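You operate a simulated robot arm through the tools that you are given. There is no shell and no other tool.

Carry out the task below with a simulated two-armed robot. There is one attempt and no reset: what you move stays moved.

## Task
Take the lid off the button tin and lay it down on the top of the pine stool. Take the brown glass bottle and put it on the top of the pantry table. Stack the jar labelled "apricot jam" from the top of the freezer lid on top of the jar that says "pear". Put the orange bottle on the top of the store table away on the waist-high board of the pine shelf. Take the packet that says "sow in may" from the top of the store table and put it on top of the pink flower pot. Fetch the plum jelly jar and set it on the top of the pine stool. Put the carton labelled "paper" from the top of the store table on the top of the painting table. Any order will do. Set down upright: brown glass bottle, orange bottle, plum jelly jar, carton.

The check looks at the end state, three seconds after you hand in, the way a careful person would. Anything else that was tipped, shoved, dropped, spilled or broken makes it a failure. Lids that push on must go on centred and level and be pressed home; caps that screw on are set level and turned clockwise until they are tight.

## Robot
Two 7-joint arms with two-finger grippers on one trunk, on a base that moves. Base frame: it is fixed to the floor where the robot stands at the start and does not move with it; the origin is under the middle of the robot, x ahead of it, y to its left, z up. Readings come in mm, degrees, newtons and seconds.
The left shoulder is at the start at [25, 175, 1361], the right one opposite. With the tool pointing down near the work surface each hand reaches from about 100 to 700 mm from the robot's upright axis, wherever it stands, measured 20 degrees to its own side. Places, roughly: brown glass bottle (7x7x19 cm) [0, -2100, 900]; button tin [-500, -2250, 750]; empty carton, green carton, orange carton, red car [-1500, -3500, 1000]; mint jelly jar, orange jam jar, pear jelly jar [0, -1750, 1000]; orange bottle [-1000, -3000, 1000]; pink flower pot (8x8x12 cm) [-1300, -3100, 1000]; pink seed packet, purple seed packet [-1250, -3000, 1000]; plum jelly jar [-1750, -3500, 1000]; top of the painting table [-2900, -1700, 900]; top of the pantry table [800, -1200, 900]; top of the pine stool [-400, -2300, 700]; waist-high board of the pine shelf [-900, 1400, 900]. Payload 2.94 kg a hand.
The TCP of each hand is the grasp point between the finger pads, 30 mm short of the fingertips. In the tool frame z runs along the fingers and y along their closing line. The gripper opens to 138 mm; its body begins 109 mm behind the TCP.
Orientation is that of the tool frame in the base frame, as [roll, pitch, yaw] about the fixed x, y, z axes, in that order (R = Rz(yaw) Ry(pitch) Rx(roll)). With the fingers straight down and closing along the base's y, the tool's x points along the base's -x, its y along +y and its z along -z.

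## Interface
- The arms move only by the tool play_rows. It takes "left_motion", "right_motion" or both (then of equal length, played together; a hand with none holds still); each is a list of rows, each a list of 3 entries, a list of its own where there are three numbers: the shift along the tool's x, y, z in m, then the turn, a rotation vector about the tool's x, y, z in degrees, then the gripper command, from -1 (shut) to 1 (fully open), values between in proportion. In form: [[[x, y, z], [ax, ay, az], claw], ...]. A call has 1 to 20 rows; each row shifts and turns the commanded pose from where the row before left it, along the tool's axes as they then stand. A row lasts 0.2 s, in which the tool goes at most 50 mm and 8.6 degrees; a call with a longer step from one row to the next is refused whole, and so is a gripper value outside its range. A pose out of reach is approached as far as the arm can. The call stops where the force on the tool passes 40 N (or 10 N more than at its start, if that is more) or the arm is blocked; 0.2 s more then pass. Each finger travels about 45 mm/s and halts on what it meets, pressing with about 43 N; the grip force reading is that of the motor and also rises with nothing between the fingers. The clock runs only during rows and for 0.2 s after the last one: add rows that do not move to give the fingers time. It gives the time, the measured TCP pose, the force on the tool (base axes), the opening and the grip force at its end, in the units of the frame above (readings bear some noise), with the torque about the TCP (base axes, N m) and any sound that the robot's microphone picked up, and new pictures: "pictures" is both (left out), scene, wrist or none (wrist: the cameras of the hands that moved).
- Cameras (640 x 400 px; columns grow to the right, rows downward): "scene" is now at [63, 6.3, 1830.7]; the picture's right is [0.08, -1.00, -0.00], its down [-0.79, -0.06, -0.61] and it looks along [0.61, 0.05, -0.79] (base axes); focal length 256 px, centre (320, 200). "left" rides on the left gripper at [71, -19, -146] in its tool frame; the picture's right is [0.26, 0.97, 0.00], its down [-0.85, 0.23, -0.48] and it looks along [-0.46, 0.12, 0.88] (tool axes); focal length 280 px, centre (320, 200). "right" rides on the right gripper at [71, 19, -146] in its tool frame; the picture's right is [-0.26, 0.96, 0.00], its down [-0.85, -0.23, -0.48] and it looks along [-0.46, -0.12, 0.88] (tool axes); focal length 280 px, centre (320, 200).
- slide_trunk(by): moves the trunk up (or, below 0, down) by that many mm; the arms and the scene camera ride with it, the base frame stays. It gives what a move gives, with no picture.
- base_move(legs): drives the robot by 1 to 6 legs, each [ahead, turn to the left] in mm and degrees, along the robot's own axes; the way and the turn of a leg run together, so that a leg with both is an arc; at most 1500 mm and 180 degrees a leg. The arms and the cameras ride along, it lands a little off, and it stops where it bumps. It gives what a move gives, and a new picture of the scene camera.
- aim_head(pan, tilt): turns the head with the scene camera to pan (to the left, within 120 degrees either way) and tilt (down, from -29 to 69), counted from straight ahead of the robot (the tilt from the chest, where the trunk bows). It gives what a move gives, and a new picture of the scene camera.
- probe_pixels(camera, pixels): for up to 12 pixels [column, row] of the newest picture of that camera ("zoom" is the newest enlarged one), the place [x, y, z] in the base frame of the surface seen there, good to about 3 mm. It takes no simulated time.
- inspect(camera, box): a new picture of the part [left, top, right, bottom] of that camera's present view, enlarged. It takes no simulated time.
- job_done(): hands the job in; it is judged then, once.

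Leave the grippers open and the arms clear of the work at the hand-in unless told otherwise.

The tools are called after ">>>" as name(argument=value, ...) on one line, values as JSON. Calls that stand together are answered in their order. play_rows: Moves the arms, as the interface text tells. Its arguments: {"type":"object","properties":{"left_motion":{"type":"array","items":{"type":"array"}},"right_motion":{"type":"array","items":{"type":"array"}},"pictures":{"type":"string","enum":["both","scene","wrist","none"]}},"required":[]} The other tools are called the same way: slide_trunk (by) moves the trunk up or down; base_move (legs) drives the base; aim_head (pan, tilt) turns the head that bears the scene camera; probe_pixels (camera, pixels) gives the place of the surface under pixels of a picture; inspect (camera, box) takes an enlarged picture of a part of a camera's view; job_done () hands the job in.

At the start:

```text
clock: 0.0
left_eef_pos: [458.1, 224.9, 860.1]
left_tool_rot: [180.0, 0.0, 180.0]
left_ft_force: [0.4, 0.6, 0.5]
left_wrist_torque: [-0.02, 0.03, 0.0]
left_grip_width: 137.7
left_gripper_force: 0.0
right_eef_pos: [402.2, -156.5, 847.3]
right_tool_rot: [-179.9, 0.1, 180.0]
right_ft_force: [-0.4, -0.3, 0.3]
right_wrist_torque: [0.02, 0.01, -0.02]
right_grip_width: 138.1
right_gripper_force: 0.0
trunk travel left (down, up): [-532.0, 202.0]
robot x, y, heading: [-5.0, -2.7, -0.1]
head pan, tilt (commanded): [4.3, 52.2]
```

scene: 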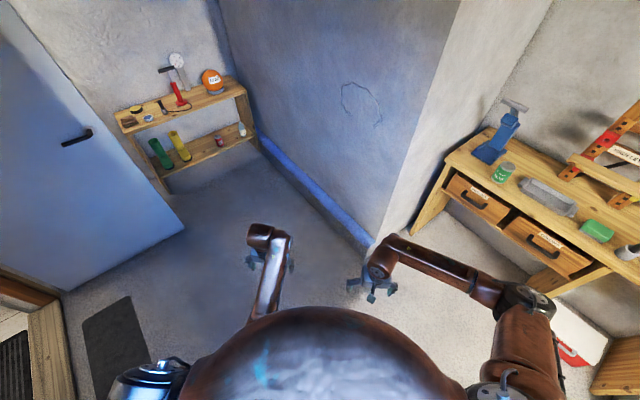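
right: 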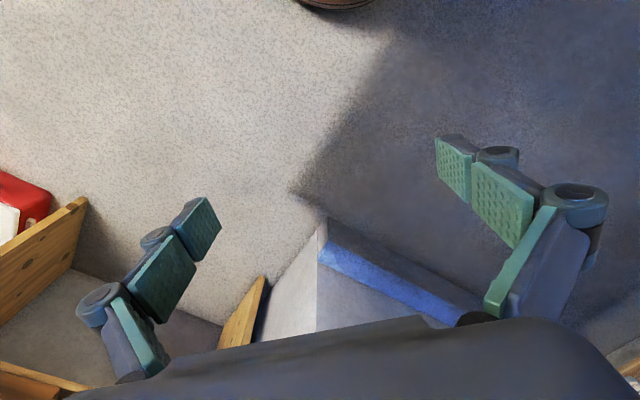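
left: 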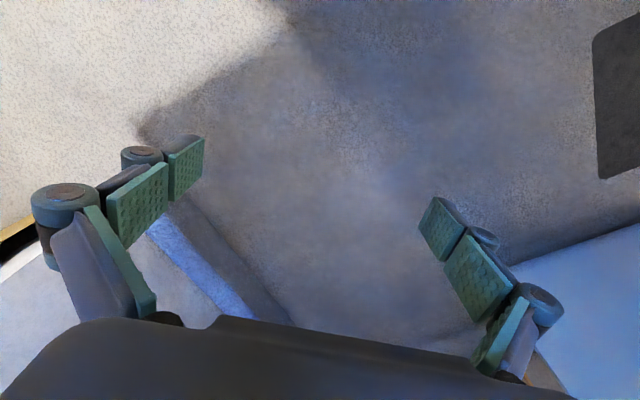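

I see the room ahead: a small shelf to the left, a workbench on the right. First I look around with the head to map the room, starting to the right.

>>> aim_head(pan=-60, tilt=25)

```text
clock: 1.4
left_eef_pos: [457.9, 224.5, 861.8]
left_tool_rot: [-180.0, 0.0, -180.0]
left_ft_force: [-0.6, 0.6, -0.6]
left_wrist_torque: [0.0, -0.02, 0.02]
left_grip_width: 138.2
left_gripper_force: 0.0
right_eef_pos: [401.6, -157.2, 847.5]
right_tool_rot: [180.0, -0.1, -180.0]
right_ft_force: [-0.3, 0.4, 0.4]
right_wrist_torque: [-0.02, 0.0, 0.02]
right_grip_width: 137.7
right_gripper_force: 0.0
trunk travel left (down, up): [-532.0, 202.0]
robot x, y, heading: [-1.2, -1.3, -0.0]
head pan, tilt (commanded): [-60.0, 25.0]
```

scene: 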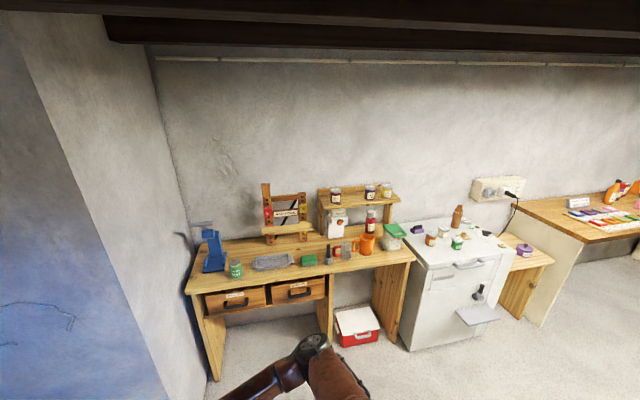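

I see the pantry table, freezer, stool with the tin and the store table from left to right. I look further right.

>>> aim_head(pan=-115, tilt=22)

>>> aim_head(pan=100, tilt=25)

>>> aim_head(pan=30, tilt=30)

```text
clock: 2.6
left_eef_pos: [458.0, 224.8, 861.7]
left_tool_rot: [180.0, 0.0, -180.0]
left_ft_force: [-0.9, -0.2, 0.4]
left_wrist_torque: [-0.03, -0.02, -0.01]
left_grip_width: 137.9
left_gripper_force: 0.0
right_eef_pos: [403.4, -156.4, 847.1]
right_tool_rot: [-180.0, 0.1, 180.0]
right_ft_force: [0.1, -0.3, 0.6]
right_wrist_torque: [-0.01, 0.01, -0.02]
right_grip_width: 138.1
right_gripper_force: 0.0
trunk travel left (down, up): [-532.0, 202.0]
robot x, y, heading: [1.1, 1.3, -0.1]
head pan, tilt (commanded): [-115.0, 22.0]
```

scene: 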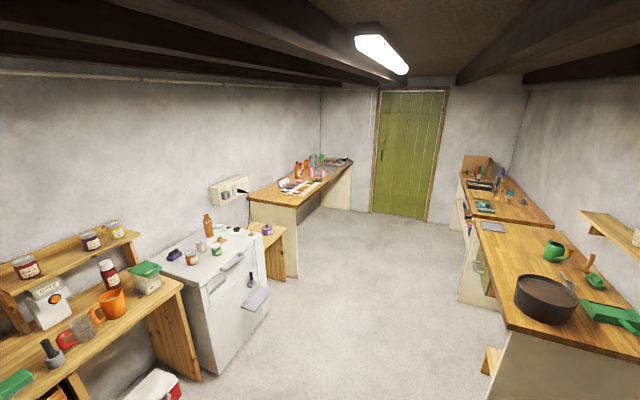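

```text
clock: 5.7
left_eef_pos: [458.3, 224.9, 860.8]
left_tool_rot: [-180.0, 0.0, 180.0]
left_ft_force: [0.6, -1.3, 0.1]
left_wrist_torque: [0.02, 0.04, 0.01]
left_grip_width: 137.9
left_gripper_force: 0.1
right_eef_pos: [401.8, -156.2, 847.4]
right_tool_rot: [179.9, 0.0, -179.9]
right_ft_force: [0.3, 0.3, -0.6]
right_wrist_torque: [-0.03, -0.01, -0.02]
right_grip_width: 138.3
right_gripper_force: 0.1
trunk travel left (down, up): [-532.0, 202.0]
robot x, y, heading: [3.3, 2.3, -0.0]
head pan, tilt (commanded): [100.0, 25.0]
```

scene: 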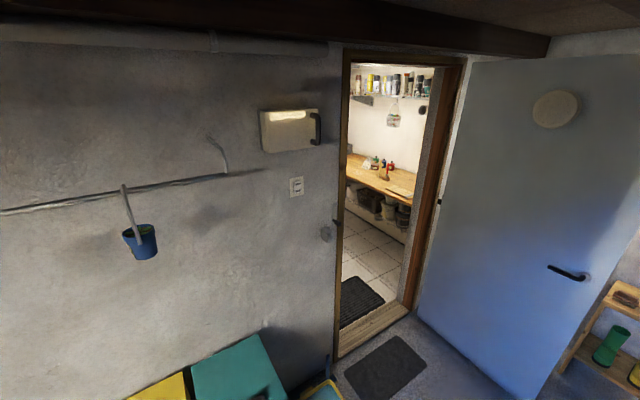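

```text
clock: 7.1
left_eef_pos: [457.2, 225.2, 861.1]
left_tool_rot: [-180.0, 0.0, 179.9]
left_ft_force: [0.5, -0.2, 0.4]
left_wrist_torque: [-0.01, 0.0, 0.0]
left_grip_width: 138.0
left_gripper_force: 0.0
right_eef_pos: [401.5, -157.5, 848.5]
right_tool_rot: [-180.0, 0.0, 180.0]
right_ft_force: [-0.7, -0.2, 0.9]
right_wrist_torque: [0.02, 0.01, -0.02]
right_grip_width: 137.9
right_gripper_force: 0.1
trunk travel left (down, up): [-532.0, 202.0]
robot x, y, heading: [-2.6, 2.2, -0.1]
head pan, tilt (commanded): [30.0, 30.0]
```

scene: 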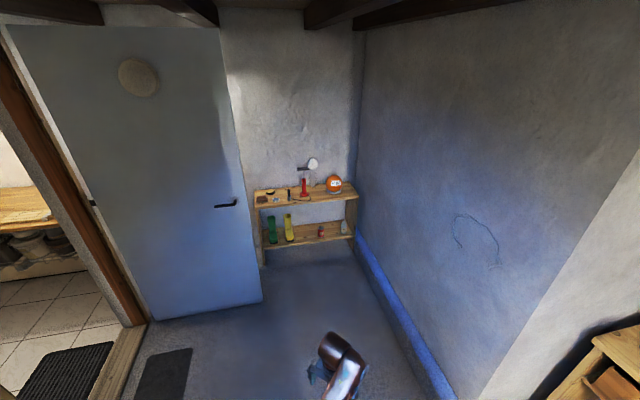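

The pine shelf should be at [-900, 1400], behind left. I pan to 120 to look for it.

>>> aim_head(pan=120, tilt=30)

```text
clock: 8.8
left_eef_pos: [458.9, 225.0, 859.8]
left_tool_rot: [-179.9, 0.0, 180.0]
left_ft_force: [-0.6, -0.4, 0.4]
left_wrist_torque: [0.05, -0.01, 0.02]
left_grip_width: 137.8
left_gripper_force: 0.1
right_eef_pos: [402.8, -156.7, 848.0]
right_tool_rot: [179.9, 0.0, 180.0]
right_ft_force: [-0.6, 0.1, 1.2]
right_wrist_torque: [0.02, 0.01, -0.01]
right_grip_width: 137.7
right_gripper_force: 0.0
trunk travel left (down, up): [-532.0, 202.0]
robot x, y, heading: [-0.3, -2.2, -0.1]
head pan, tilt (commanded): [120.0, 30.0]
```

scene: 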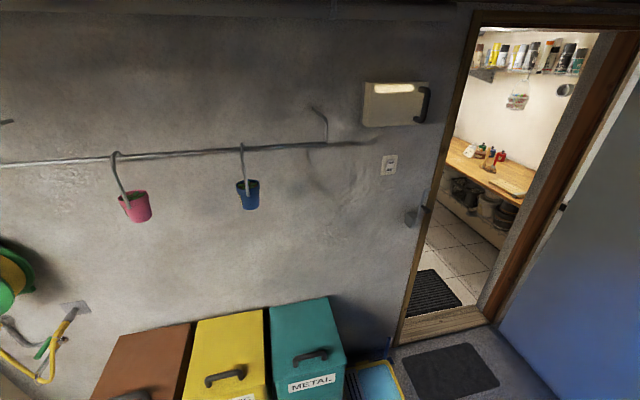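

>>> probe_pixels(camera="scene", pixels=[[200, 250], [300, 80], [470, 320], [470, 160], [500, 60], [230, 340], [430, 380], [560, 100], [350, 380], [400, 345]])

```text
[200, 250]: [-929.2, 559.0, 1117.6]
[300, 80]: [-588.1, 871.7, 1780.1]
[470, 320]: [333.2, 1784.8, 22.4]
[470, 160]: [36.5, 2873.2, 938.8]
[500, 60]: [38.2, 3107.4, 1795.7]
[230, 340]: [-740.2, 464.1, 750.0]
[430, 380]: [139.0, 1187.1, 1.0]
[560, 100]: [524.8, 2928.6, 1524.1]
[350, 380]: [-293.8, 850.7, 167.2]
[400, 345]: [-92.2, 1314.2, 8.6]
```

The wall runs diagonally, and the pine shelf is through the doorway in the next room. I look back to the right and probe the work surfaces to get the geometry.

>>> aim_head(pan=-90, tilt=28)

```text
clock: 11.8
left_eef_pos: [457.4, 224.4, 860.5]
left_tool_rot: [179.9, 0.0, -180.0]
left_ft_force: [0.2, -0.2, 0.3]
left_wrist_torque: [0.0, 0.0, -0.03]
left_grip_width: 138.4
left_gripper_force: 0.1
right_eef_pos: [403.1, -158.0, 848.3]
right_tool_rot: [-180.0, 0.0, 180.0]
right_ft_force: [-0.6, 0.2, -1.1]
right_wrist_torque: [-0.01, 0.01, -0.01]
right_grip_width: 137.9
right_gripper_force: 0.1
trunk travel left (down, up): [-532.0, 202.0]
robot x, y, heading: [-0.4, 3.2, -0.2]
head pan, tilt (commanded): [-90.0, 28.0]
```

scene: 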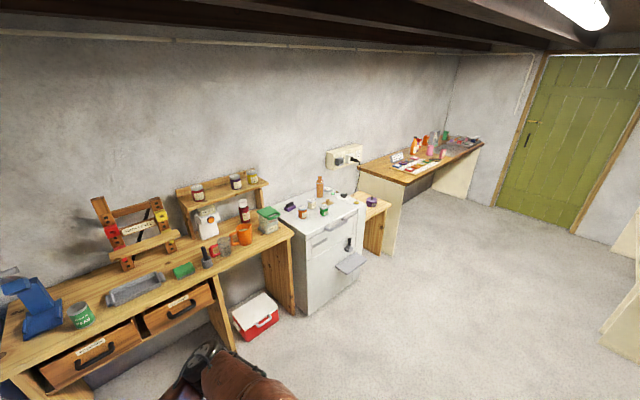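

>>> probe_pixels(camera="scene", pixels=[[100, 320], [275, 250], [8, 372], [288, 230], [312, 232], [360, 205], [335, 194], [288, 200], [383, 210], [362, 195], [407, 185], [480, 143]])

>>> inspect(camera="scene", box=[170, 140, 420, 300])

>>> inspect(camera="scene", box=[350, 110, 500, 210])

```text
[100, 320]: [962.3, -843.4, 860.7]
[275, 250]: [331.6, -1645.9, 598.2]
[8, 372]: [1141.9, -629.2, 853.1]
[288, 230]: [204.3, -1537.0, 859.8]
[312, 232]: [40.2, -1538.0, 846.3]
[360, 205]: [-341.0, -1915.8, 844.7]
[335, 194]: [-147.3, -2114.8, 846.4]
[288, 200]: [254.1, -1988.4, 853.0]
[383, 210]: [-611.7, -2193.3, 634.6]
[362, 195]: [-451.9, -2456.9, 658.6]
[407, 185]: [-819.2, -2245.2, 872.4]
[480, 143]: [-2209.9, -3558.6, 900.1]
```

```text
2.50 times, centred on (295, 220) of scene
```

zoom: 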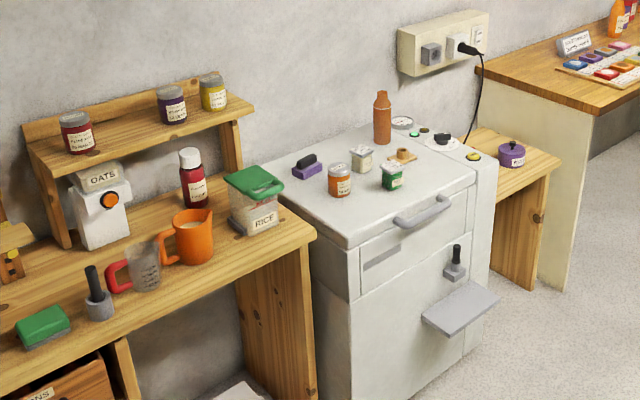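

```text
4.00 times, centred on (425, 160) of scene
```

zoom: 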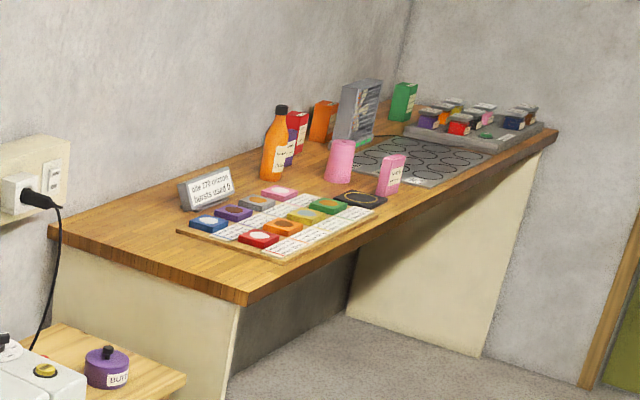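

From the probes: the wall with the tables runs along heading about -136°, so facing it is heading about -46°. The freezer front edge goes from [40,-1538] to [-341,-1916], top at about 850. I lift both hands first for clearance, then drive to a point in front of the freezer.

>>> play_rows(left_motion=[[[0.04, 0, -0.03], [0, 0, 0], 1], [[0.04, 0, -0.03], [0, 0, 0], 1], [[0.03, 0, -0.04], [0, 0, 0], 1], [[0, 0, -0.05], [0, 0, 0], 1], [[0, 0, -0.05], [0, 0, 0], 1], [[0, 0, 0], [0, 0, 0], 1]], right_motion=[[[0.02, 0, -0.04], [0, 0, 0], 1], [[0.02, 0, -0.04], [0, 0, 0], 1], [[0.01, 0, -0.04], [0, 0, 0], 1], [[0, 0, -0.05], [0, 0, 0], 1], [[0, 0, -0.05], [0, 0, 0], 1], [[0, 0, 0], [0, 0, 0], 1]], pictures="none")

>>> base_move(legs=[[0, -117.5], [1404, 0], [0, 71.3]])

```text
clock: 12.3
left_eef_pos: [421.1, 352.2, 901.7]
left_tool_rot: [166.9, 0.9, -177.7]
left_ft_force: [0.2, 0.2, 0.4]
left_wrist_torque: [-0.05, 0.0, -0.03]
left_grip_width: 137.9
left_gripper_force: 0.0
left hand out of reach, approached as far as the arm can: row 2
right_eef_pos: [378.1, -156.2, 895.8]
right_tool_rot: [-179.9, 0.0, -179.9]
right_ft_force: [-0.1, 0.1, 1.4]
right_wrist_torque: [-0.07, -0.02, 0.01]
right_grip_width: 138.0
right_gripper_force: 0.0
trunk travel left (down, up): [-532.0, 202.0]
robot x, y, heading: [0.3, 0.7, -0.0]
head pan, tilt (commanded): [-90.0, 28.0]
stopped in row 2 (left hand): the arm was blocked; the commanded pose is now the measured one
```

```text
clock: 27.1
left_eef_pos: [-41.7, -1270.1, 901.4]
left_tool_rot: [166.8, 0.8, 139.6]
left_ft_force: [-1.1, -0.4, 0.3]
left_wrist_torque: [0.01, 0.04, 0.0]
left_grip_width: 137.9
left_gripper_force: 0.0
right_eef_pos: [-416.2, -1614.4, 895.6]
right_tool_rot: [180.0, 0.0, 137.5]
right_ft_force: [0.7, -0.2, 0.0]
right_wrist_torque: [0.04, 0.01, -0.01]
right_grip_width: 137.8
right_gripper_force: 0.1
trunk travel left (down, up): [-532.0, 202.0]
robot x, y, heading: [-589.0, -1245.4, -42.3]
head pan, tilt (commanded): [-90.0, 28.0]
```

scene: 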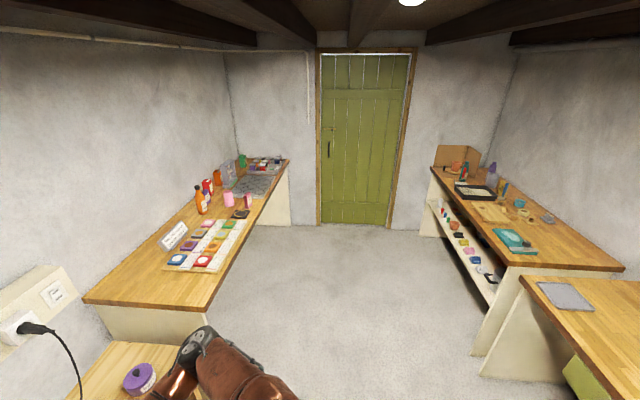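

The robot stands at about [-589,-1245] heading -42°. I look at the freezer top now.

>>> aim_head(pan=0, tilt=40)

```text
clock: 28.8
left_eef_pos: [-41.6, -1269.7, 902.2]
left_tool_rot: [166.9, 0.8, 139.7]
left_ft_force: [-0.1, -0.2, -0.1]
left_wrist_torque: [-0.03, 0.01, 0.0]
left_grip_width: 137.9
left_gripper_force: 0.0
right_eef_pos: [-414.5, -1616.0, 895.0]
right_tool_rot: [179.9, -0.1, 137.6]
right_ft_force: [-0.1, -0.7, -0.7]
right_wrist_torque: [0.0, -0.03, -0.01]
right_grip_width: 138.2
right_gripper_force: 0.0
trunk travel left (down, up): [-532.0, 202.0]
robot x, y, heading: [-586.9, -1243.0, -42.7]
head pan, tilt (commanded): [0.0, 40.0]
```

scene: 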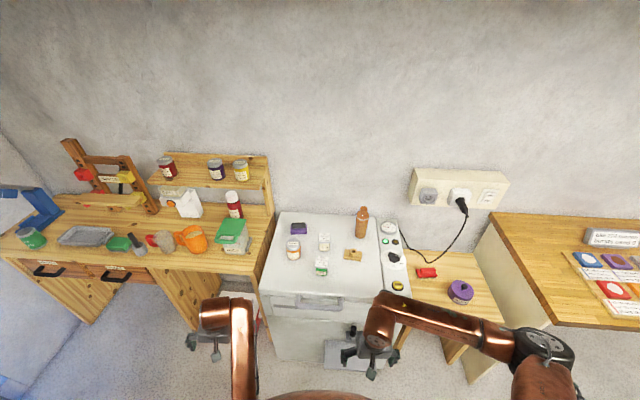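

>>> inspect(camera="scene", box=[270, 195, 420, 290])

>>> inspect(camera="scene", box=[380, 210, 520, 320])

>>> probe_pixels(camera="scene", pixels=[[293, 243], [323, 237], [321, 261], [361, 210], [361, 238], [353, 252], [298, 224], [280, 285], [374, 290], [297, 213], [460, 284], [427, 272]])

```text
4.21 times, centred on (345, 242) of scene
```

zoom: 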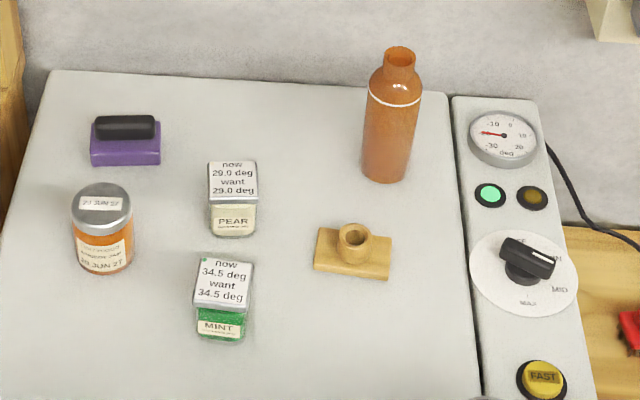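

```text
3.64 times, centred on (450, 265) of scene
```

zoom: 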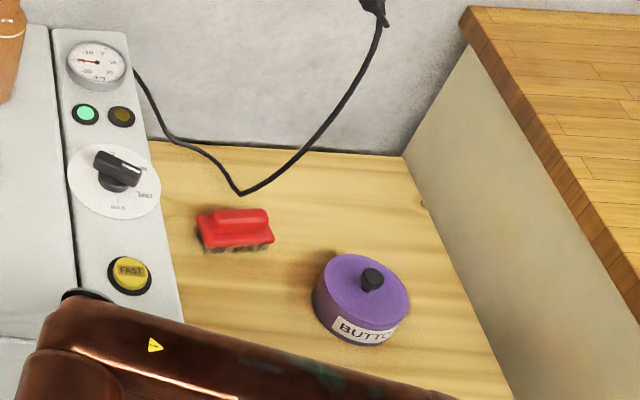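

```text
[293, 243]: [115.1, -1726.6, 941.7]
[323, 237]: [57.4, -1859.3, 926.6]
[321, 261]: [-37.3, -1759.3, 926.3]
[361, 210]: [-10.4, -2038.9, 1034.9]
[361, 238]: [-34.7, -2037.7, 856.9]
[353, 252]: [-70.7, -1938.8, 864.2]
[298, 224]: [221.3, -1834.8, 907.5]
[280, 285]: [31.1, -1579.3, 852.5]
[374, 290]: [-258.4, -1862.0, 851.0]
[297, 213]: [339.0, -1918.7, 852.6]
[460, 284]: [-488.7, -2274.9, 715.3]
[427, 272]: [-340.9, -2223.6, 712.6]
```

I enlarge the orange jar to read its label.

>>> inspect(camera="scene", box=[283, 235, 335, 268])

>>> inspect(camera="scene", box=[150, 150, 280, 260])

```text
12.12 times, centred on (309, 252) of scene
```

zoom: 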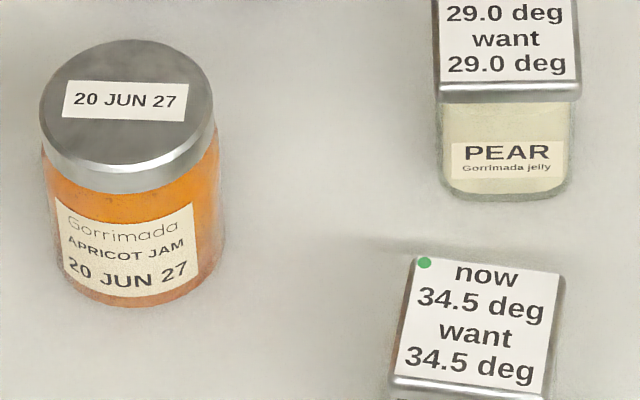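

```text
3.64 times, centred on (215, 205) of scene
```

zoom: 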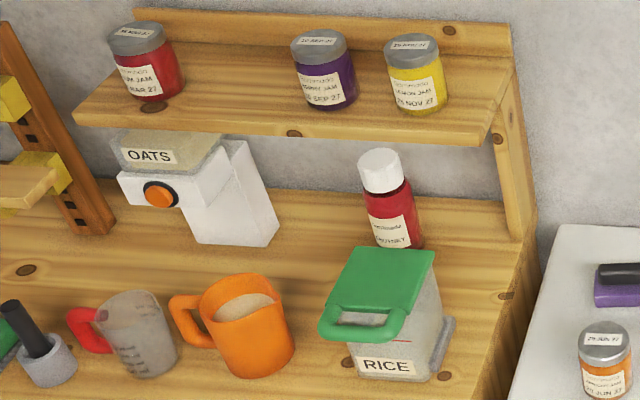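

The orange-filled jar says APRICOT JAM; the pear jar is the square one at about [57,-1859]. I raise the trunk so the hands clear everything on the freezer, then drive nearer, left of the pear jar, facing the wall.

>>> slide_trunk(by=195)

>>> base_move(legs=[[0, 29.4], [340, 0], [0, -32.3]])

```text
clock: 30.9
left_eef_pos: [-35.9, -1258.0, 1098.2]
left_tool_rot: [165.3, 0.8, 140.1]
left_ft_force: [-0.6, -0.4, -0.4]
left_wrist_torque: [-0.02, 0.0, 0.01]
left_grip_width: 138.3
left_gripper_force: 0.0
right_eef_pos: [-416.6, -1613.6, 1090.0]
right_tool_rot: [180.0, 0.1, 137.5]
right_ft_force: [-0.1, 0.5, -0.4]
right_wrist_torque: [-0.01, -0.01, 0.0]
right_grip_width: 138.1
right_gripper_force: 0.0
trunk travel left (down, up): [-727.0, 7.0]
robot x, y, heading: [-589.4, -1242.5, -42.7]
head pan, tilt (commanded): [0.0, 40.0]
```

```text
clock: 33.7
left_eef_pos: [164.4, -1043.6, 1207.6]
left_tool_rot: [169.5, 21.3, 174.8]
left_ft_force: [-2.0, 0.3, -7.0]
left_wrist_torque: [0.11, -0.55, -0.07]
left_grip_width: 137.6
left_gripper_force: 0.1
right_eef_pos: [-135.9, -1408.6, 1105.6]
right_tool_rot: [168.5, -5.2, 176.3]
right_ft_force: [0.2, -3.6, -0.1]
right_wrist_torque: [0.42, 0.01, -0.01]
right_grip_width: 138.2
right_gripper_force: 0.0
trunk travel left (down, up): [-727.0, 7.0]
robot x, y, heading: [-457.3, -1278.4, -14.3]
head pan, tilt (commanded): [0.0, 40.0]
stopped in leg 2: the robot was blocked; the commanded pose is now the measured one
```

scene: 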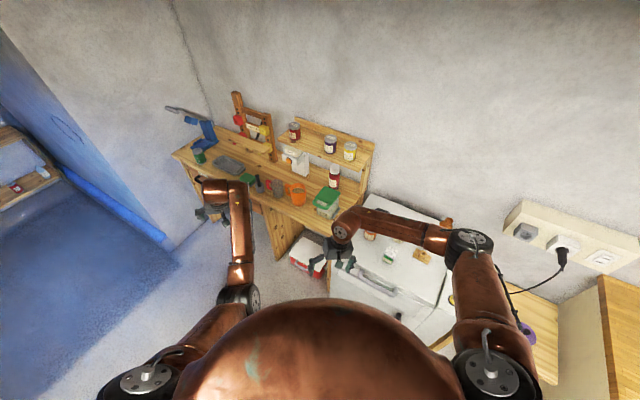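

The base was blocked after about 140 mm. I look down to find out what it touched.

>>> aim_head(pan=0, tilt=69)

>>> aim_head(pan=-40, tilt=69)

```text
clock: 34.6
left_eef_pos: [228.2, -1078.6, 1073.4]
left_tool_rot: [167.3, 3.1, 171.2]
left_ft_force: [-6.4, -0.1, -5.5]
left_wrist_torque: [0.18, -0.83, -0.2]
left_grip_width: 137.0
left_gripper_force: 0.0
right_eef_pos: [-5.8, -1500.9, 1039.8]
right_tool_rot: [173.5, -9.3, 171.0]
right_ft_force: [0.4, -5.9, -0.4]
right_wrist_torque: [0.75, 0.0, -0.17]
right_grip_width: 137.5
right_gripper_force: 0.1
trunk travel left (down, up): [-727.0, 7.0]
robot x, y, heading: [-456.2, -1277.1, -14.4]
head pan, tilt (commanded): [0.0, 68.8]
```

scene: 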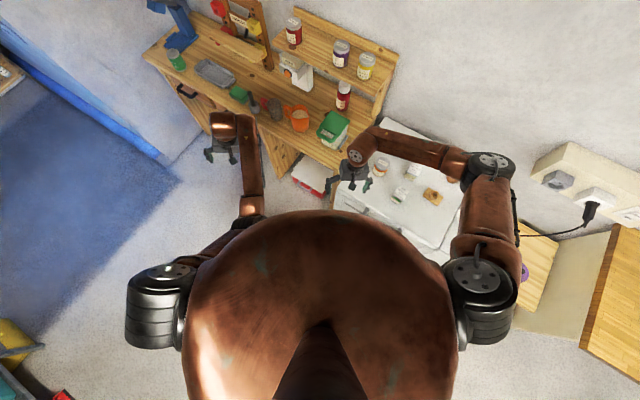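

```text
clock: 35.7
left_eef_pos: [183.9, -1105.7, 1047.6]
left_tool_rot: [167.8, -9.6, 166.0]
left_ft_force: [-0.2, 0.8, -0.8]
left_wrist_torque: [0.0, -0.05, 0.0]
left_grip_width: 137.7
left_gripper_force: 0.0
right_eef_pos: [0.1, -1583.2, 1012.9]
right_tool_rot: [178.8, -8.5, 165.9]
right_ft_force: [0.6, -1.1, -0.1]
right_wrist_torque: [0.02, 0.04, 0.0]
right_grip_width: 138.0
right_gripper_force: 0.1
trunk travel left (down, up): [-727.0, 7.0]
robot x, y, heading: [-456.9, -1283.0, -14.7]
head pan, tilt (commanded): [-40.0, 68.8]
```

scene: 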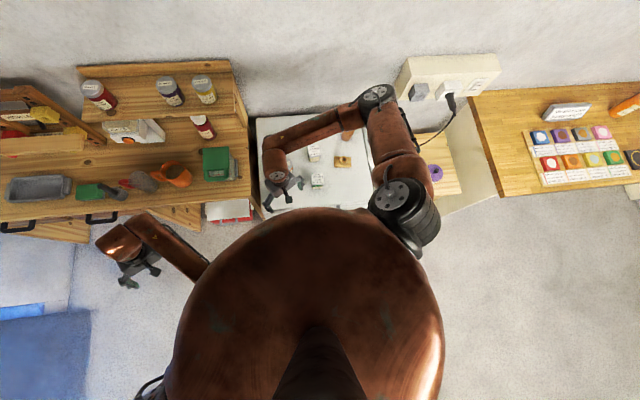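

The base stands about 550 mm from the freezer front and something low blocks it, probably the grey flap on the freezer front. I back off and look at the freezer's front from the side.

>>> base_move(legs=[[-300, 0]])

>>> aim_head(pan=-30, tilt=55)

```text
clock: 36.4
left_eef_pos: [-16.3, -1010.0, 1106.3]
left_tool_rot: [165.4, -0.2, 167.6]
left_ft_force: [0.9, 0.3, 0.0]
left_wrist_torque: [0.11, 0.15, 0.09]
left_grip_width: 137.6
left_gripper_force: 0.0
right_eef_pos: [-187.9, -1519.1, 1075.0]
right_tool_rot: [178.5, 1.7, 167.0]
right_ft_force: [-0.4, 1.7, 0.4]
right_wrist_torque: [-0.12, 0.13, 0.04]
right_grip_width: 138.1
right_gripper_force: 0.2
trunk travel left (down, up): [-727.0, 7.0]
robot x, y, heading: [-468.8, -1276.5, -14.8]
head pan, tilt (commanded): [-40.0, 68.8]
stopped in leg 1: the robot was blocked; the commanded pose is now the measured one
```

scene: 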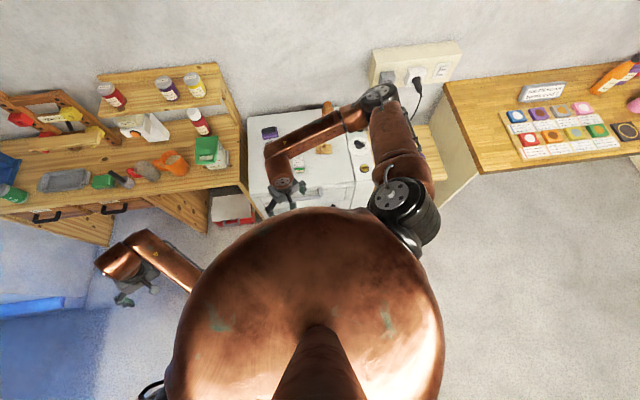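

```text
clock: 37.2
left_eef_pos: [45.4, -1003.8, 1098.4]
left_tool_rot: [162.1, -3.5, 167.3]
left_ft_force: [-1.6, -1.3, -0.3]
left_wrist_torque: [-0.01, -0.06, -0.02]
left_grip_width: 137.8
left_gripper_force: 0.1
right_eef_pos: [-131.8, -1552.3, 1051.5]
right_tool_rot: [179.4, -0.1, 165.0]
right_ft_force: [0.5, 0.4, 0.0]
right_wrist_torque: [0.0, -0.05, 0.02]
right_grip_width: 138.1
right_gripper_force: 0.0
trunk travel left (down, up): [-727.0, 7.0]
robot x, y, heading: [-465.6, -1278.4, -14.8]
head pan, tilt (commanded): [-30.0, 55.0]
```

scene: 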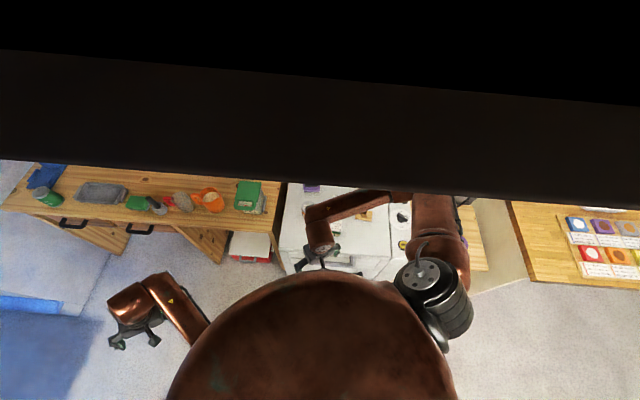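

The black bar in the picture is a ceiling beam: the raised head bumped it, not the base. I probe its height, then lower the trunk.

>>> probe_pixels(camera="scene", pixels=[[320, 170], [320, 120], [100, 140], [500, 160]])

>>> slide_trunk(by=-100)

```text
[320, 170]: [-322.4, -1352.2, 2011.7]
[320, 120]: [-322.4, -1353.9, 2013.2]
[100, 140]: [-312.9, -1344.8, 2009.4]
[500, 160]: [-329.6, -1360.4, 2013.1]
```

```text
clock: 37.5
left_eef_pos: [-11.1, -964.9, 1118.0]
left_tool_rot: [159.0, -1.2, 167.0]
left_ft_force: [1.6, 0.1, 0.4]
left_wrist_torque: [0.09, 0.14, 0.06]
left_grip_width: 137.6
left_gripper_force: 0.1
right_eef_pos: [-183.9, -1546.0, 1061.2]
right_tool_rot: [179.7, 4.3, 163.4]
right_ft_force: [0.9, 0.5, 1.2]
right_wrist_torque: [0.06, 0.07, 0.0]
right_grip_width: 138.1
right_gripper_force: 0.2
trunk travel left (down, up): [-725.0, 9.0]
robot x, y, heading: [-467.9, -1276.2, -14.6]
head pan, tilt (commanded): [-30.0, 55.0]
stopped: the arm was blocked; the commanded pose is now the measured one
```

The trunk only went down 2 mm before it stopped as "blocked". I try again with a smaller step.

>>> slide_trunk(by=-30)

>>> aim_head(pan=0, tilt=40)

```text
clock: 37.9
left_eef_pos: [-98.2, -927.5, 1130.7]
left_tool_rot: [156.7, 1.5, 167.0]
left_ft_force: [-2.5, 1.1, -2.4]
left_wrist_torque: [0.06, -0.26, -0.13]
left_grip_width: 137.8
left_gripper_force: 0.1
right_eef_pos: [-261.7, -1518.4, 1077.9]
right_tool_rot: [178.6, 7.4, 164.9]
right_ft_force: [-1.1, 1.7, -0.1]
right_wrist_torque: [-0.07, -0.13, 0.05]
right_grip_width: 138.0
right_gripper_force: 0.0
trunk travel left (down, up): [-722.0, 12.0]
robot x, y, heading: [-468.4, -1280.7, -14.4]
head pan, tilt (commanded): [-30.0, 55.0]
stopped: the arm was blocked; the commanded pose is now the measured one
```

```text
clock: 38.8
left_eef_pos: [-77.1, -932.4, 1127.6]
left_tool_rot: [156.8, 1.2, 166.8]
left_ft_force: [-1.9, 0.1, -0.7]
left_wrist_torque: [0.09, -0.17, -0.03]
left_grip_width: 138.1
left_gripper_force: 0.1
right_eef_pos: [-246.2, -1520.5, 1072.7]
right_tool_rot: [178.7, 6.2, 164.9]
right_ft_force: [-1.3, 1.2, -1.5]
right_wrist_torque: [-0.13, -0.14, 0.01]
right_grip_width: 137.8
right_gripper_force: 0.1
trunk travel left (down, up): [-722.0, 12.0]
robot x, y, heading: [-466.0, -1281.5, -14.6]
head pan, tilt (commanded): [0.0, 40.0]
```

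scene: 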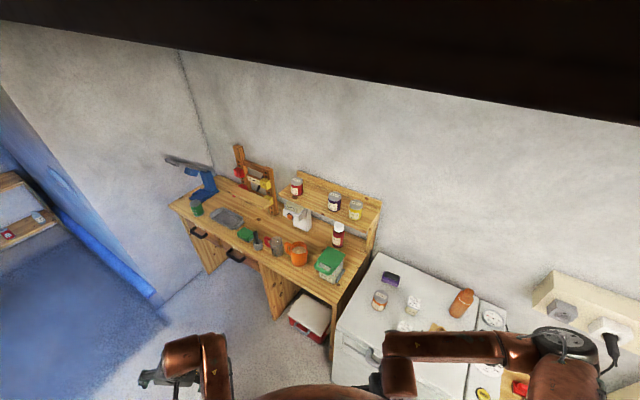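

The upper body seems to be rocking after the bump; each try lowers it a few mm. I try again.

>>> slide_trunk(by=-60)

>>> slide_trunk(by=-60)

```text
clock: 39.8
left_eef_pos: [-58.9, -918.5, 1069.4]
left_tool_rot: [154.5, 0.1, 166.9]
left_ft_force: [0.8, -1.2, 0.1]
left_wrist_torque: [0.01, 0.01, 0.04]
left_grip_width: 137.8
left_gripper_force: 0.0
right_eef_pos: [-228.6, -1526.5, 1008.1]
right_tool_rot: [178.9, 5.7, 164.9]
right_ft_force: [0.3, 0.2, 0.3]
right_wrist_torque: [-0.01, -0.01, -0.01]
right_grip_width: 137.9
right_gripper_force: 0.1
trunk travel left (down, up): [-662.0, 72.0]
robot x, y, heading: [-469.9, -1276.3, -14.6]
head pan, tilt (commanded): [0.0, 40.0]
```

```text
clock: 40.8
left_eef_pos: [-50.8, -902.6, 1020.2]
left_tool_rot: [151.9, 0.2, 167.0]
left_ft_force: [-0.2, 0.1, -0.8]
left_wrist_torque: [-0.04, -0.03, -0.01]
left_grip_width: 137.9
left_gripper_force: 0.0
right_eef_pos: [-228.1, -1526.0, 948.0]
right_tool_rot: [178.8, 5.4, 164.9]
right_ft_force: [0.2, -0.3, 0.1]
right_wrist_torque: [0.02, -0.02, -0.02]
right_grip_width: 138.1
right_gripper_force: 0.2
trunk travel left (down, up): [-602.0, 132.0]
robot x, y, heading: [-467.4, -1279.0, -14.9]
head pan, tilt (commanded): [0.0, 40.0]
```

Trunk is down again and stays below the beams (bottom at about 2011). Now I straighten the left hand (its roll drifted to 152°) and lift the right hand a bit, watching whether they follow.

>>> play_rows(left_motion=[[[0, 0, 0], [7, 0, 0], 1], [[0, 0, 0], [7, 0, 0], 1], [[0, 0, 0], [7, 0, 0], 1], [[0, 0, 0], [7, 0, 0], 1], [[-0.03, -0.03, 0], [0, 0, 0], 1], [[-0.03, -0.03, 0], [0, 0, 0], 1], [[-0.03, -0.03, 0], [0, 0, 0], 1], [[0, 0, 0], [0, 0, 0], 1]], pictures="scene")

```text
clock: 41.5
left_eef_pos: [-39.5, -874.4, 1035.9]
left_tool_rot: [163.5, 1.3, 169.0]
left_ft_force: [0.5, -0.4, 0.6]
left_wrist_torque: [0.02, 0.04, 0.04]
left_grip_width: 138.0
left_gripper_force: 0.1
right_eef_pos: [-224.4, -1526.0, 946.8]
right_tool_rot: [178.7, 5.4, 165.0]
right_ft_force: [-0.2, 0.1, -0.6]
right_wrist_torque: [0.02, 0.02, -0.01]
right_grip_width: 138.0
right_gripper_force: 0.0
trunk travel left (down, up): [-602.0, 132.0]
robot x, y, heading: [-464.1, -1278.2, -14.5]
head pan, tilt (commanded): [0.0, 40.0]
stopped in row 3 (left hand): the arm was blocked; the commanded pose is now the measured one
```

scene: 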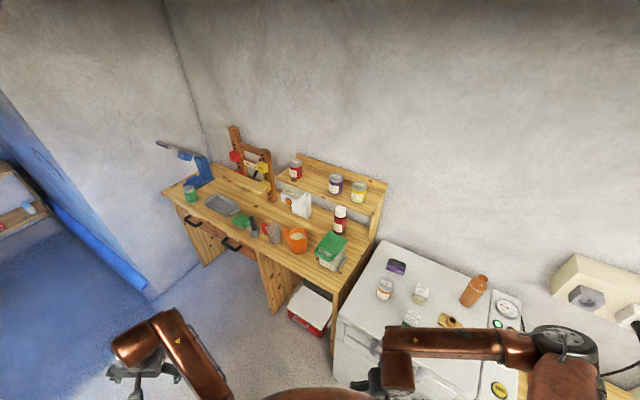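

The left arm seems folded against itself; I extend it forward to free it before turning the wrist.

>>> play_rows(left_motion=[[[-0.03, 0, 0], [0, 0, 0], 1], [[-0.03, 0, 0], [0, 0, 0], 1], [[-0.03, 0, 0], [0, 0, 0], 1], [[-0.03, 0, 0], [0, 0, 0], 1], [[0, 0, 0], [0, 0, 0], 1]], pictures="scene")

```text
clock: 42.7
left_eef_pos: [75.6, -897.0, 1035.6]
left_tool_rot: [163.5, 1.4, 169.1]
left_ft_force: [-0.9, -0.8, 1.2]
left_wrist_torque: [0.02, -0.03, -0.02]
left_grip_width: 138.1
left_gripper_force: 0.0
right_eef_pos: [-226.5, -1525.7, 947.1]
right_tool_rot: [178.8, 5.4, 164.8]
right_ft_force: [0.4, 0.1, 0.3]
right_wrist_torque: [-0.03, -0.01, 0.0]
right_grip_width: 138.1
right_gripper_force: 0.1
trunk travel left (down, up): [-602.0, 132.0]
robot x, y, heading: [-468.5, -1281.9, -14.8]
head pan, tilt (commanded): [0.0, 40.0]
```

scene: 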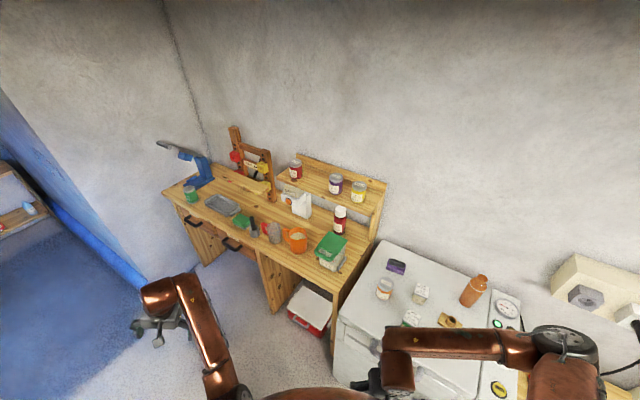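

The forward motion worked. Now I turn the wrist the remaining 16° and bring the hand inward.

>>> play_rows(left_motion=[[[-0.02, 0, 0], [5.5, 0, 0], 1], [[-0.02, 0, 0], [5.5, 0, 0], 1], [[0, 0, 0], [5.5, 0, 0], 1], [[0, -0.03, 0], [0, 0, 0], 1], [[0, -0.03, 0], [0, 0, 0], 1], [[0, -0.03, 0], [0, 0, 0], 1], [[0, -0.03, 0], [0, 0, 0], 1], [[0, 0, 0], [0, 0, 0], 1]], pictures="scene")

```text
clock: 44.5
left_eef_pos: [92.8, -1021.4, 1037.5]
left_tool_rot: [180.0, 1.4, 169.1]
left_ft_force: [0.0, 1.0, -0.6]
left_wrist_torque: [-0.01, 0.02, 0.0]
left_grip_width: 138.2
left_gripper_force: 0.1
right_eef_pos: [-224.8, -1526.1, 947.6]
right_tool_rot: [178.8, 5.4, 164.9]
right_ft_force: [-0.1, 0.4, -0.4]
right_wrist_torque: [0.01, 0.01, 0.0]
right_grip_width: 137.9
right_gripper_force: 0.1
trunk travel left (down, up): [-602.0, 132.0]
robot x, y, heading: [-468.2, -1278.8, -14.4]
head pan, tilt (commanded): [0.0, 40.0]
```

scene: 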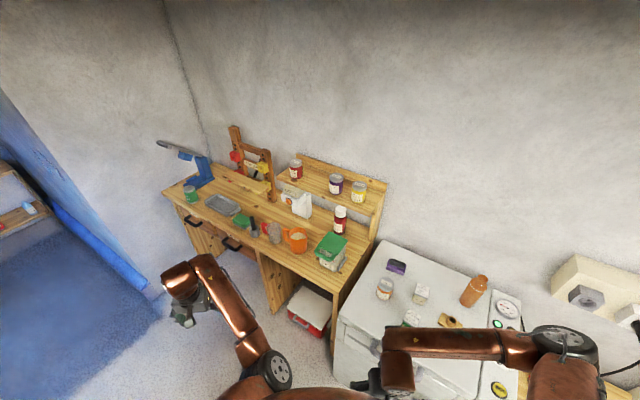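

Left hand is straight again. I straighten and raise the right hand.

>>> play_rows(right_motion=[[[-0.02, 0, -0.03], [1.2, 5.4, 0], 1], [[-0.02, 0, -0.04], [0, 0, 0], 1], [[-0.01, 0, -0.04], [0, 0, 0], 1], [[0, 0, 0], [0, 0, 0], 1]], pictures="none")

```text
clock: 45.5
left_eef_pos: [92.8, -1021.7, 1038.4]
left_tool_rot: [-180.0, 1.4, 169.1]
left_ft_force: [0.4, -0.4, 0.3]
left_wrist_torque: [0.0, 0.01, 0.0]
left_grip_width: 138.2
left_gripper_force: 0.0
right_eef_pos: [-178.9, -1537.0, 1057.9]
right_tool_rot: [-179.9, 0.0, 164.9]
right_ft_force: [0.0, -0.3, -1.1]
right_wrist_torque: [-0.02, -0.03, 0.01]
right_grip_width: 138.1
right_gripper_force: 0.0
trunk travel left (down, up): [-602.0, 132.0]
robot x, y, heading: [-466.3, -1277.5, -14.7]
head pan, tilt (commanded): [0.0, 40.0]
```

I lower the trunk 40 mm for head room and probe the pantry objects near where the left hand will sweep.

>>> slide_trunk(by=-40)

>>> aim_head(pan=-10, tilt=40)

```text
clock: 46.3
left_eef_pos: [91.4, -1021.3, 999.4]
left_tool_rot: [-180.0, 1.4, 169.0]
left_ft_force: [-0.6, -0.6, -0.6]
left_wrist_torque: [-0.01, 0.01, 0.0]
left_grip_width: 137.9
left_gripper_force: 0.0
right_eef_pos: [-180.5, -1539.1, 1021.1]
right_tool_rot: [180.0, 0.1, 165.1]
right_ft_force: [-0.5, -0.2, 0.5]
right_wrist_torque: [-0.01, 0.01, 0.02]
right_grip_width: 138.2
right_gripper_force: 0.1
trunk travel left (down, up): [-562.0, 172.0]
robot x, y, heading: [-467.6, -1276.2, -14.7]
head pan, tilt (commanded): [0.0, 40.0]
```

```text
clock: 47.0
left_eef_pos: [92.5, -1020.7, 1000.3]
left_tool_rot: [180.0, 1.4, 169.0]
left_ft_force: [0.4, 0.3, -0.1]
left_wrist_torque: [0.01, 0.01, 0.0]
left_grip_width: 137.9
left_gripper_force: 0.1
right_eef_pos: [-180.8, -1539.9, 1018.9]
right_tool_rot: [-180.0, 0.0, 164.9]
right_ft_force: [-0.1, -0.1, 0.1]
right_wrist_torque: [-0.02, -0.02, 0.01]
right_grip_width: 138.0
right_gripper_force: 0.0
trunk travel left (down, up): [-562.0, 172.0]
robot x, y, heading: [-470.1, -1279.1, -14.6]
head pan, tilt (commanded): [-10.0, 40.0]
```

scene: 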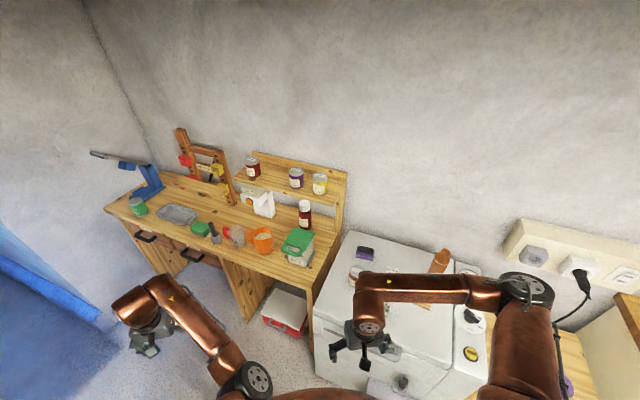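

>>> probe_pixels(camera="scene", pixels=[[297, 238], [285, 250], [262, 235], [303, 208], [236, 232], [200, 228], [214, 230], [262, 200], [315, 270], [300, 298], [175, 213], [138, 204]])

```text
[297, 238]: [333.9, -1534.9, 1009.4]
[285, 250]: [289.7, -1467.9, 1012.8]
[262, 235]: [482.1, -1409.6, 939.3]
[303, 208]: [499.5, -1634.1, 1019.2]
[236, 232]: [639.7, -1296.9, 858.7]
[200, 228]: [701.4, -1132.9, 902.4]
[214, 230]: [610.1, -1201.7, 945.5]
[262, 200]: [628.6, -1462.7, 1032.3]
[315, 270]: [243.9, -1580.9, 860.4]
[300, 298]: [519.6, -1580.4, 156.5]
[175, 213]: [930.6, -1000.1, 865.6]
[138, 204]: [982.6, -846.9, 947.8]
```

I probe the flap on the freezer front, partly visible at the picture's bottom around (385,388).

>>> probe_pixels(camera="scene", pixels=[[375, 388], [385, 388], [403, 384], [420, 392], [395, 398], [405, 375], [330, 390], [345, 310], [440, 350]])

>>> inspect(camera="scene", box=[300, 280, 500, 400])

```text
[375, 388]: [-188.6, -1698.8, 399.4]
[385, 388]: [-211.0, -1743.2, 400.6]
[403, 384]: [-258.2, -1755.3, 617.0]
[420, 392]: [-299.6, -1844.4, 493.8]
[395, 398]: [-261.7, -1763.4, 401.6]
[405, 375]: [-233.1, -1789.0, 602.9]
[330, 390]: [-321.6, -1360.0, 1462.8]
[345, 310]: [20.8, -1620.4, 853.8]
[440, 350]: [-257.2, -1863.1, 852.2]
```

```text
3.20 times, centred on (400, 340) of scene
```

zoom: 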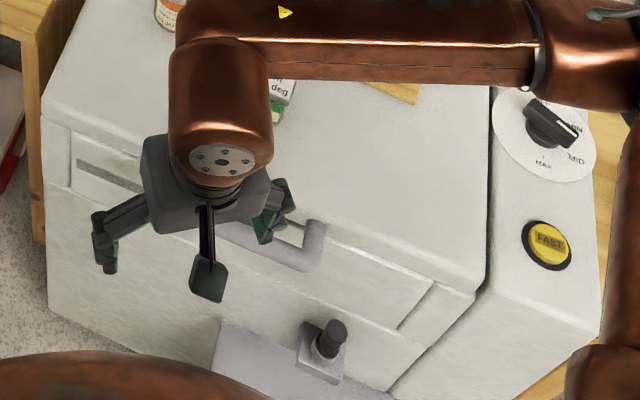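

The flap (z≈400) and a lever stick out about 80–140 mm from the freezer front. I raise the hands a bit and drive to a spot opposite l≈bottle/jars, keeping clear of the flap (n≈740).

>>> play_rows(left_motion=[[[0, 0, -0.035], [0, 1.4, 0], 1], [[0, 0, -0.035], [0, 0, 0], 1], [[0, 0, 0], [0, 0, 0], 1]], right_motion=[[[0, 0, -0.015], [0, 0, 0], 1], [[0, 0, -0.015], [0, 0, 0], 1], [[0, 0, 0], [0, 0, 0], 1]], pictures="none")

>>> base_move(legs=[[0, -69], [195, 0], [0, 38]])

```text
clock: 47.8
left_eef_pos: [89.3, -1019.5, 1069.0]
left_tool_rot: [180.0, 0.0, 169.1]
left_ft_force: [0.0, -0.2, 0.1]
left_wrist_torque: [0.0, -0.01, 0.03]
left_grip_width: 138.0
left_gripper_force: 0.2
right_eef_pos: [-178.8, -1540.6, 1051.0]
right_tool_rot: [-179.9, 0.0, 164.9]
right_ft_force: [-0.6, -1.2, -0.3]
right_wrist_torque: [0.02, 0.03, 0.01]
right_grip_width: 138.2
right_gripper_force: 0.1
trunk travel left (down, up): [-562.0, 172.0]
robot x, y, heading: [-467.0, -1276.5, -14.5]
head pan, tilt (commanded): [-10.0, 40.0]
```

```text
clock: 54.2
left_eef_pos: [154.5, -1555.4, 1069.0]
left_tool_rot: [180.0, 0.0, 136.0]
left_ft_force: [-0.7, -0.7, 0.1]
left_wrist_torque: [-0.02, -0.01, -0.03]
left_grip_width: 137.9
left_gripper_force: 0.0
right_eef_pos: [-354.4, -1843.7, 1050.0]
right_tool_rot: [180.0, 0.0, 131.7]
right_ft_force: [0.2, -0.2, 0.5]
right_wrist_torque: [-0.01, 0.0, 0.0]
right_grip_width: 138.1
right_gripper_force: 0.0
trunk travel left (down, up): [-562.0, 172.0]
robot x, y, heading: [-450.7, -1464.0, -48.3]
head pan, tilt (commanded): [-10.0, 40.0]
```

scene: 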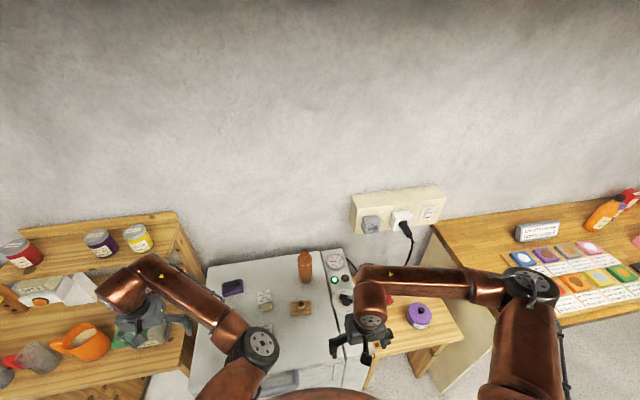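

Robot is at [-451,-1464], heading -48°. The left hand hovers at [154,-1555]; I move it right to look at the apricot, pear and mint jars with its wrist camera.

>>> play_rows(left_motion=[[[-0.003, -0.038, 0], [0, 0, 0], 1], [[-0.003, -0.038, 0], [0, 0, 0], 1], [[-0.003, -0.038, 0], [0, 0, 0], 1], [[-0.002, -0.037, 0], [0, 0, 0], 1], [[0, 0, 0], [0, 0, 0], 1]], pictures="both")

```text
clock: 55.4
left_eef_pos: [128.0, -1668.5, 1060.2]
left_tool_rot: [-180.0, 0.0, 135.9]
left_ft_force: [0.2, 0.0, 0.0]
left_wrist_torque: [-0.01, 0.0, -0.02]
left_grip_width: 138.0
left_gripper_force: 0.1
left hand out of reach, approached as far as the arm can: row 2, 3, 4
right_eef_pos: [-355.9, -1844.2, 1050.4]
right_tool_rot: [180.0, 0.0, 131.8]
right_ft_force: [0.3, 0.0, 0.2]
right_wrist_torque: [-0.01, 0.0, 0.0]
right_grip_width: 138.1
right_gripper_force: 0.1
trunk travel left (down, up): [-562.0, 172.0]
robot x, y, heading: [-452.1, -1462.4, -47.9]
head pan, tilt (commanded): [-10.0, 40.0]
```

scene: 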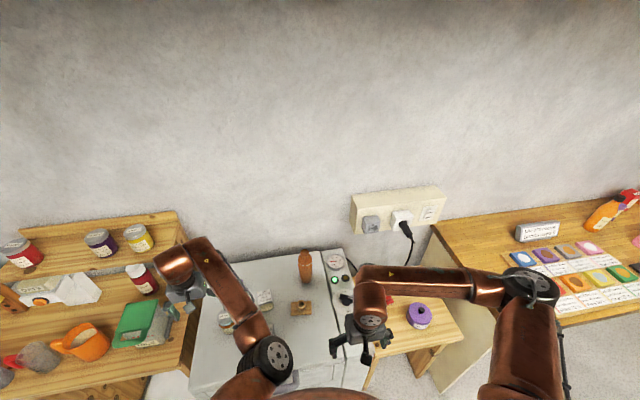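
left: 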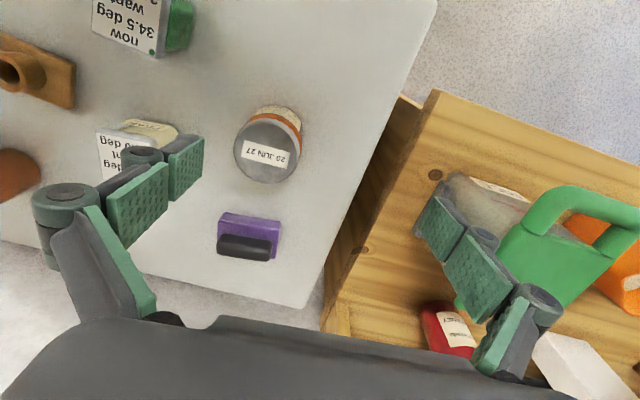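

The left arm can't go further inward at this height. Its wrist camera shows the apricot lid at (268,150), pear lid at (120,150), mint at (130,25). I probe those for positions.

>>> probe_pixels(camera="left", pixels=[[262, 150], [238, 150], [296, 150], [267, 120], [267, 180], [115, 155], [100, 135], [130, 18], [180, 20], [270, 108], [150, 130], [245, 245]])

>>> inspect(camera="left", box=[60, 60, 340, 240])

```text
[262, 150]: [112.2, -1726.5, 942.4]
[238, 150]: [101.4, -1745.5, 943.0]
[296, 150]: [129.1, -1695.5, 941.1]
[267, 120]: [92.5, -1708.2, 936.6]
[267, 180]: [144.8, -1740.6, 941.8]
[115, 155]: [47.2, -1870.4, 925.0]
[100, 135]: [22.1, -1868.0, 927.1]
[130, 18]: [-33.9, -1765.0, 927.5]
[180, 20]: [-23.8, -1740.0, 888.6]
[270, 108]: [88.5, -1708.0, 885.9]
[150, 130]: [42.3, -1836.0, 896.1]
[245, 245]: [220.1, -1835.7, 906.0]
```

```text
2.22 times, centred on (200, 150) of left
```

zoom: 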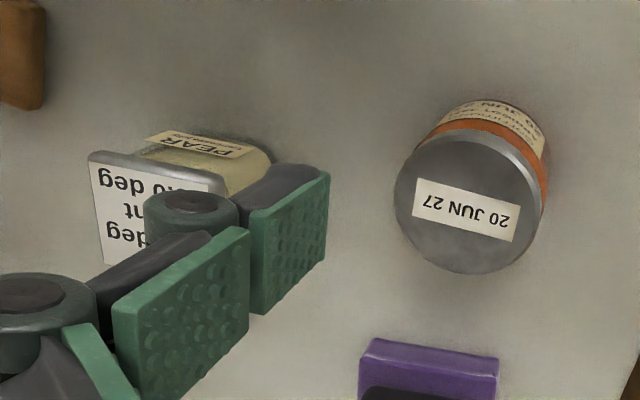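

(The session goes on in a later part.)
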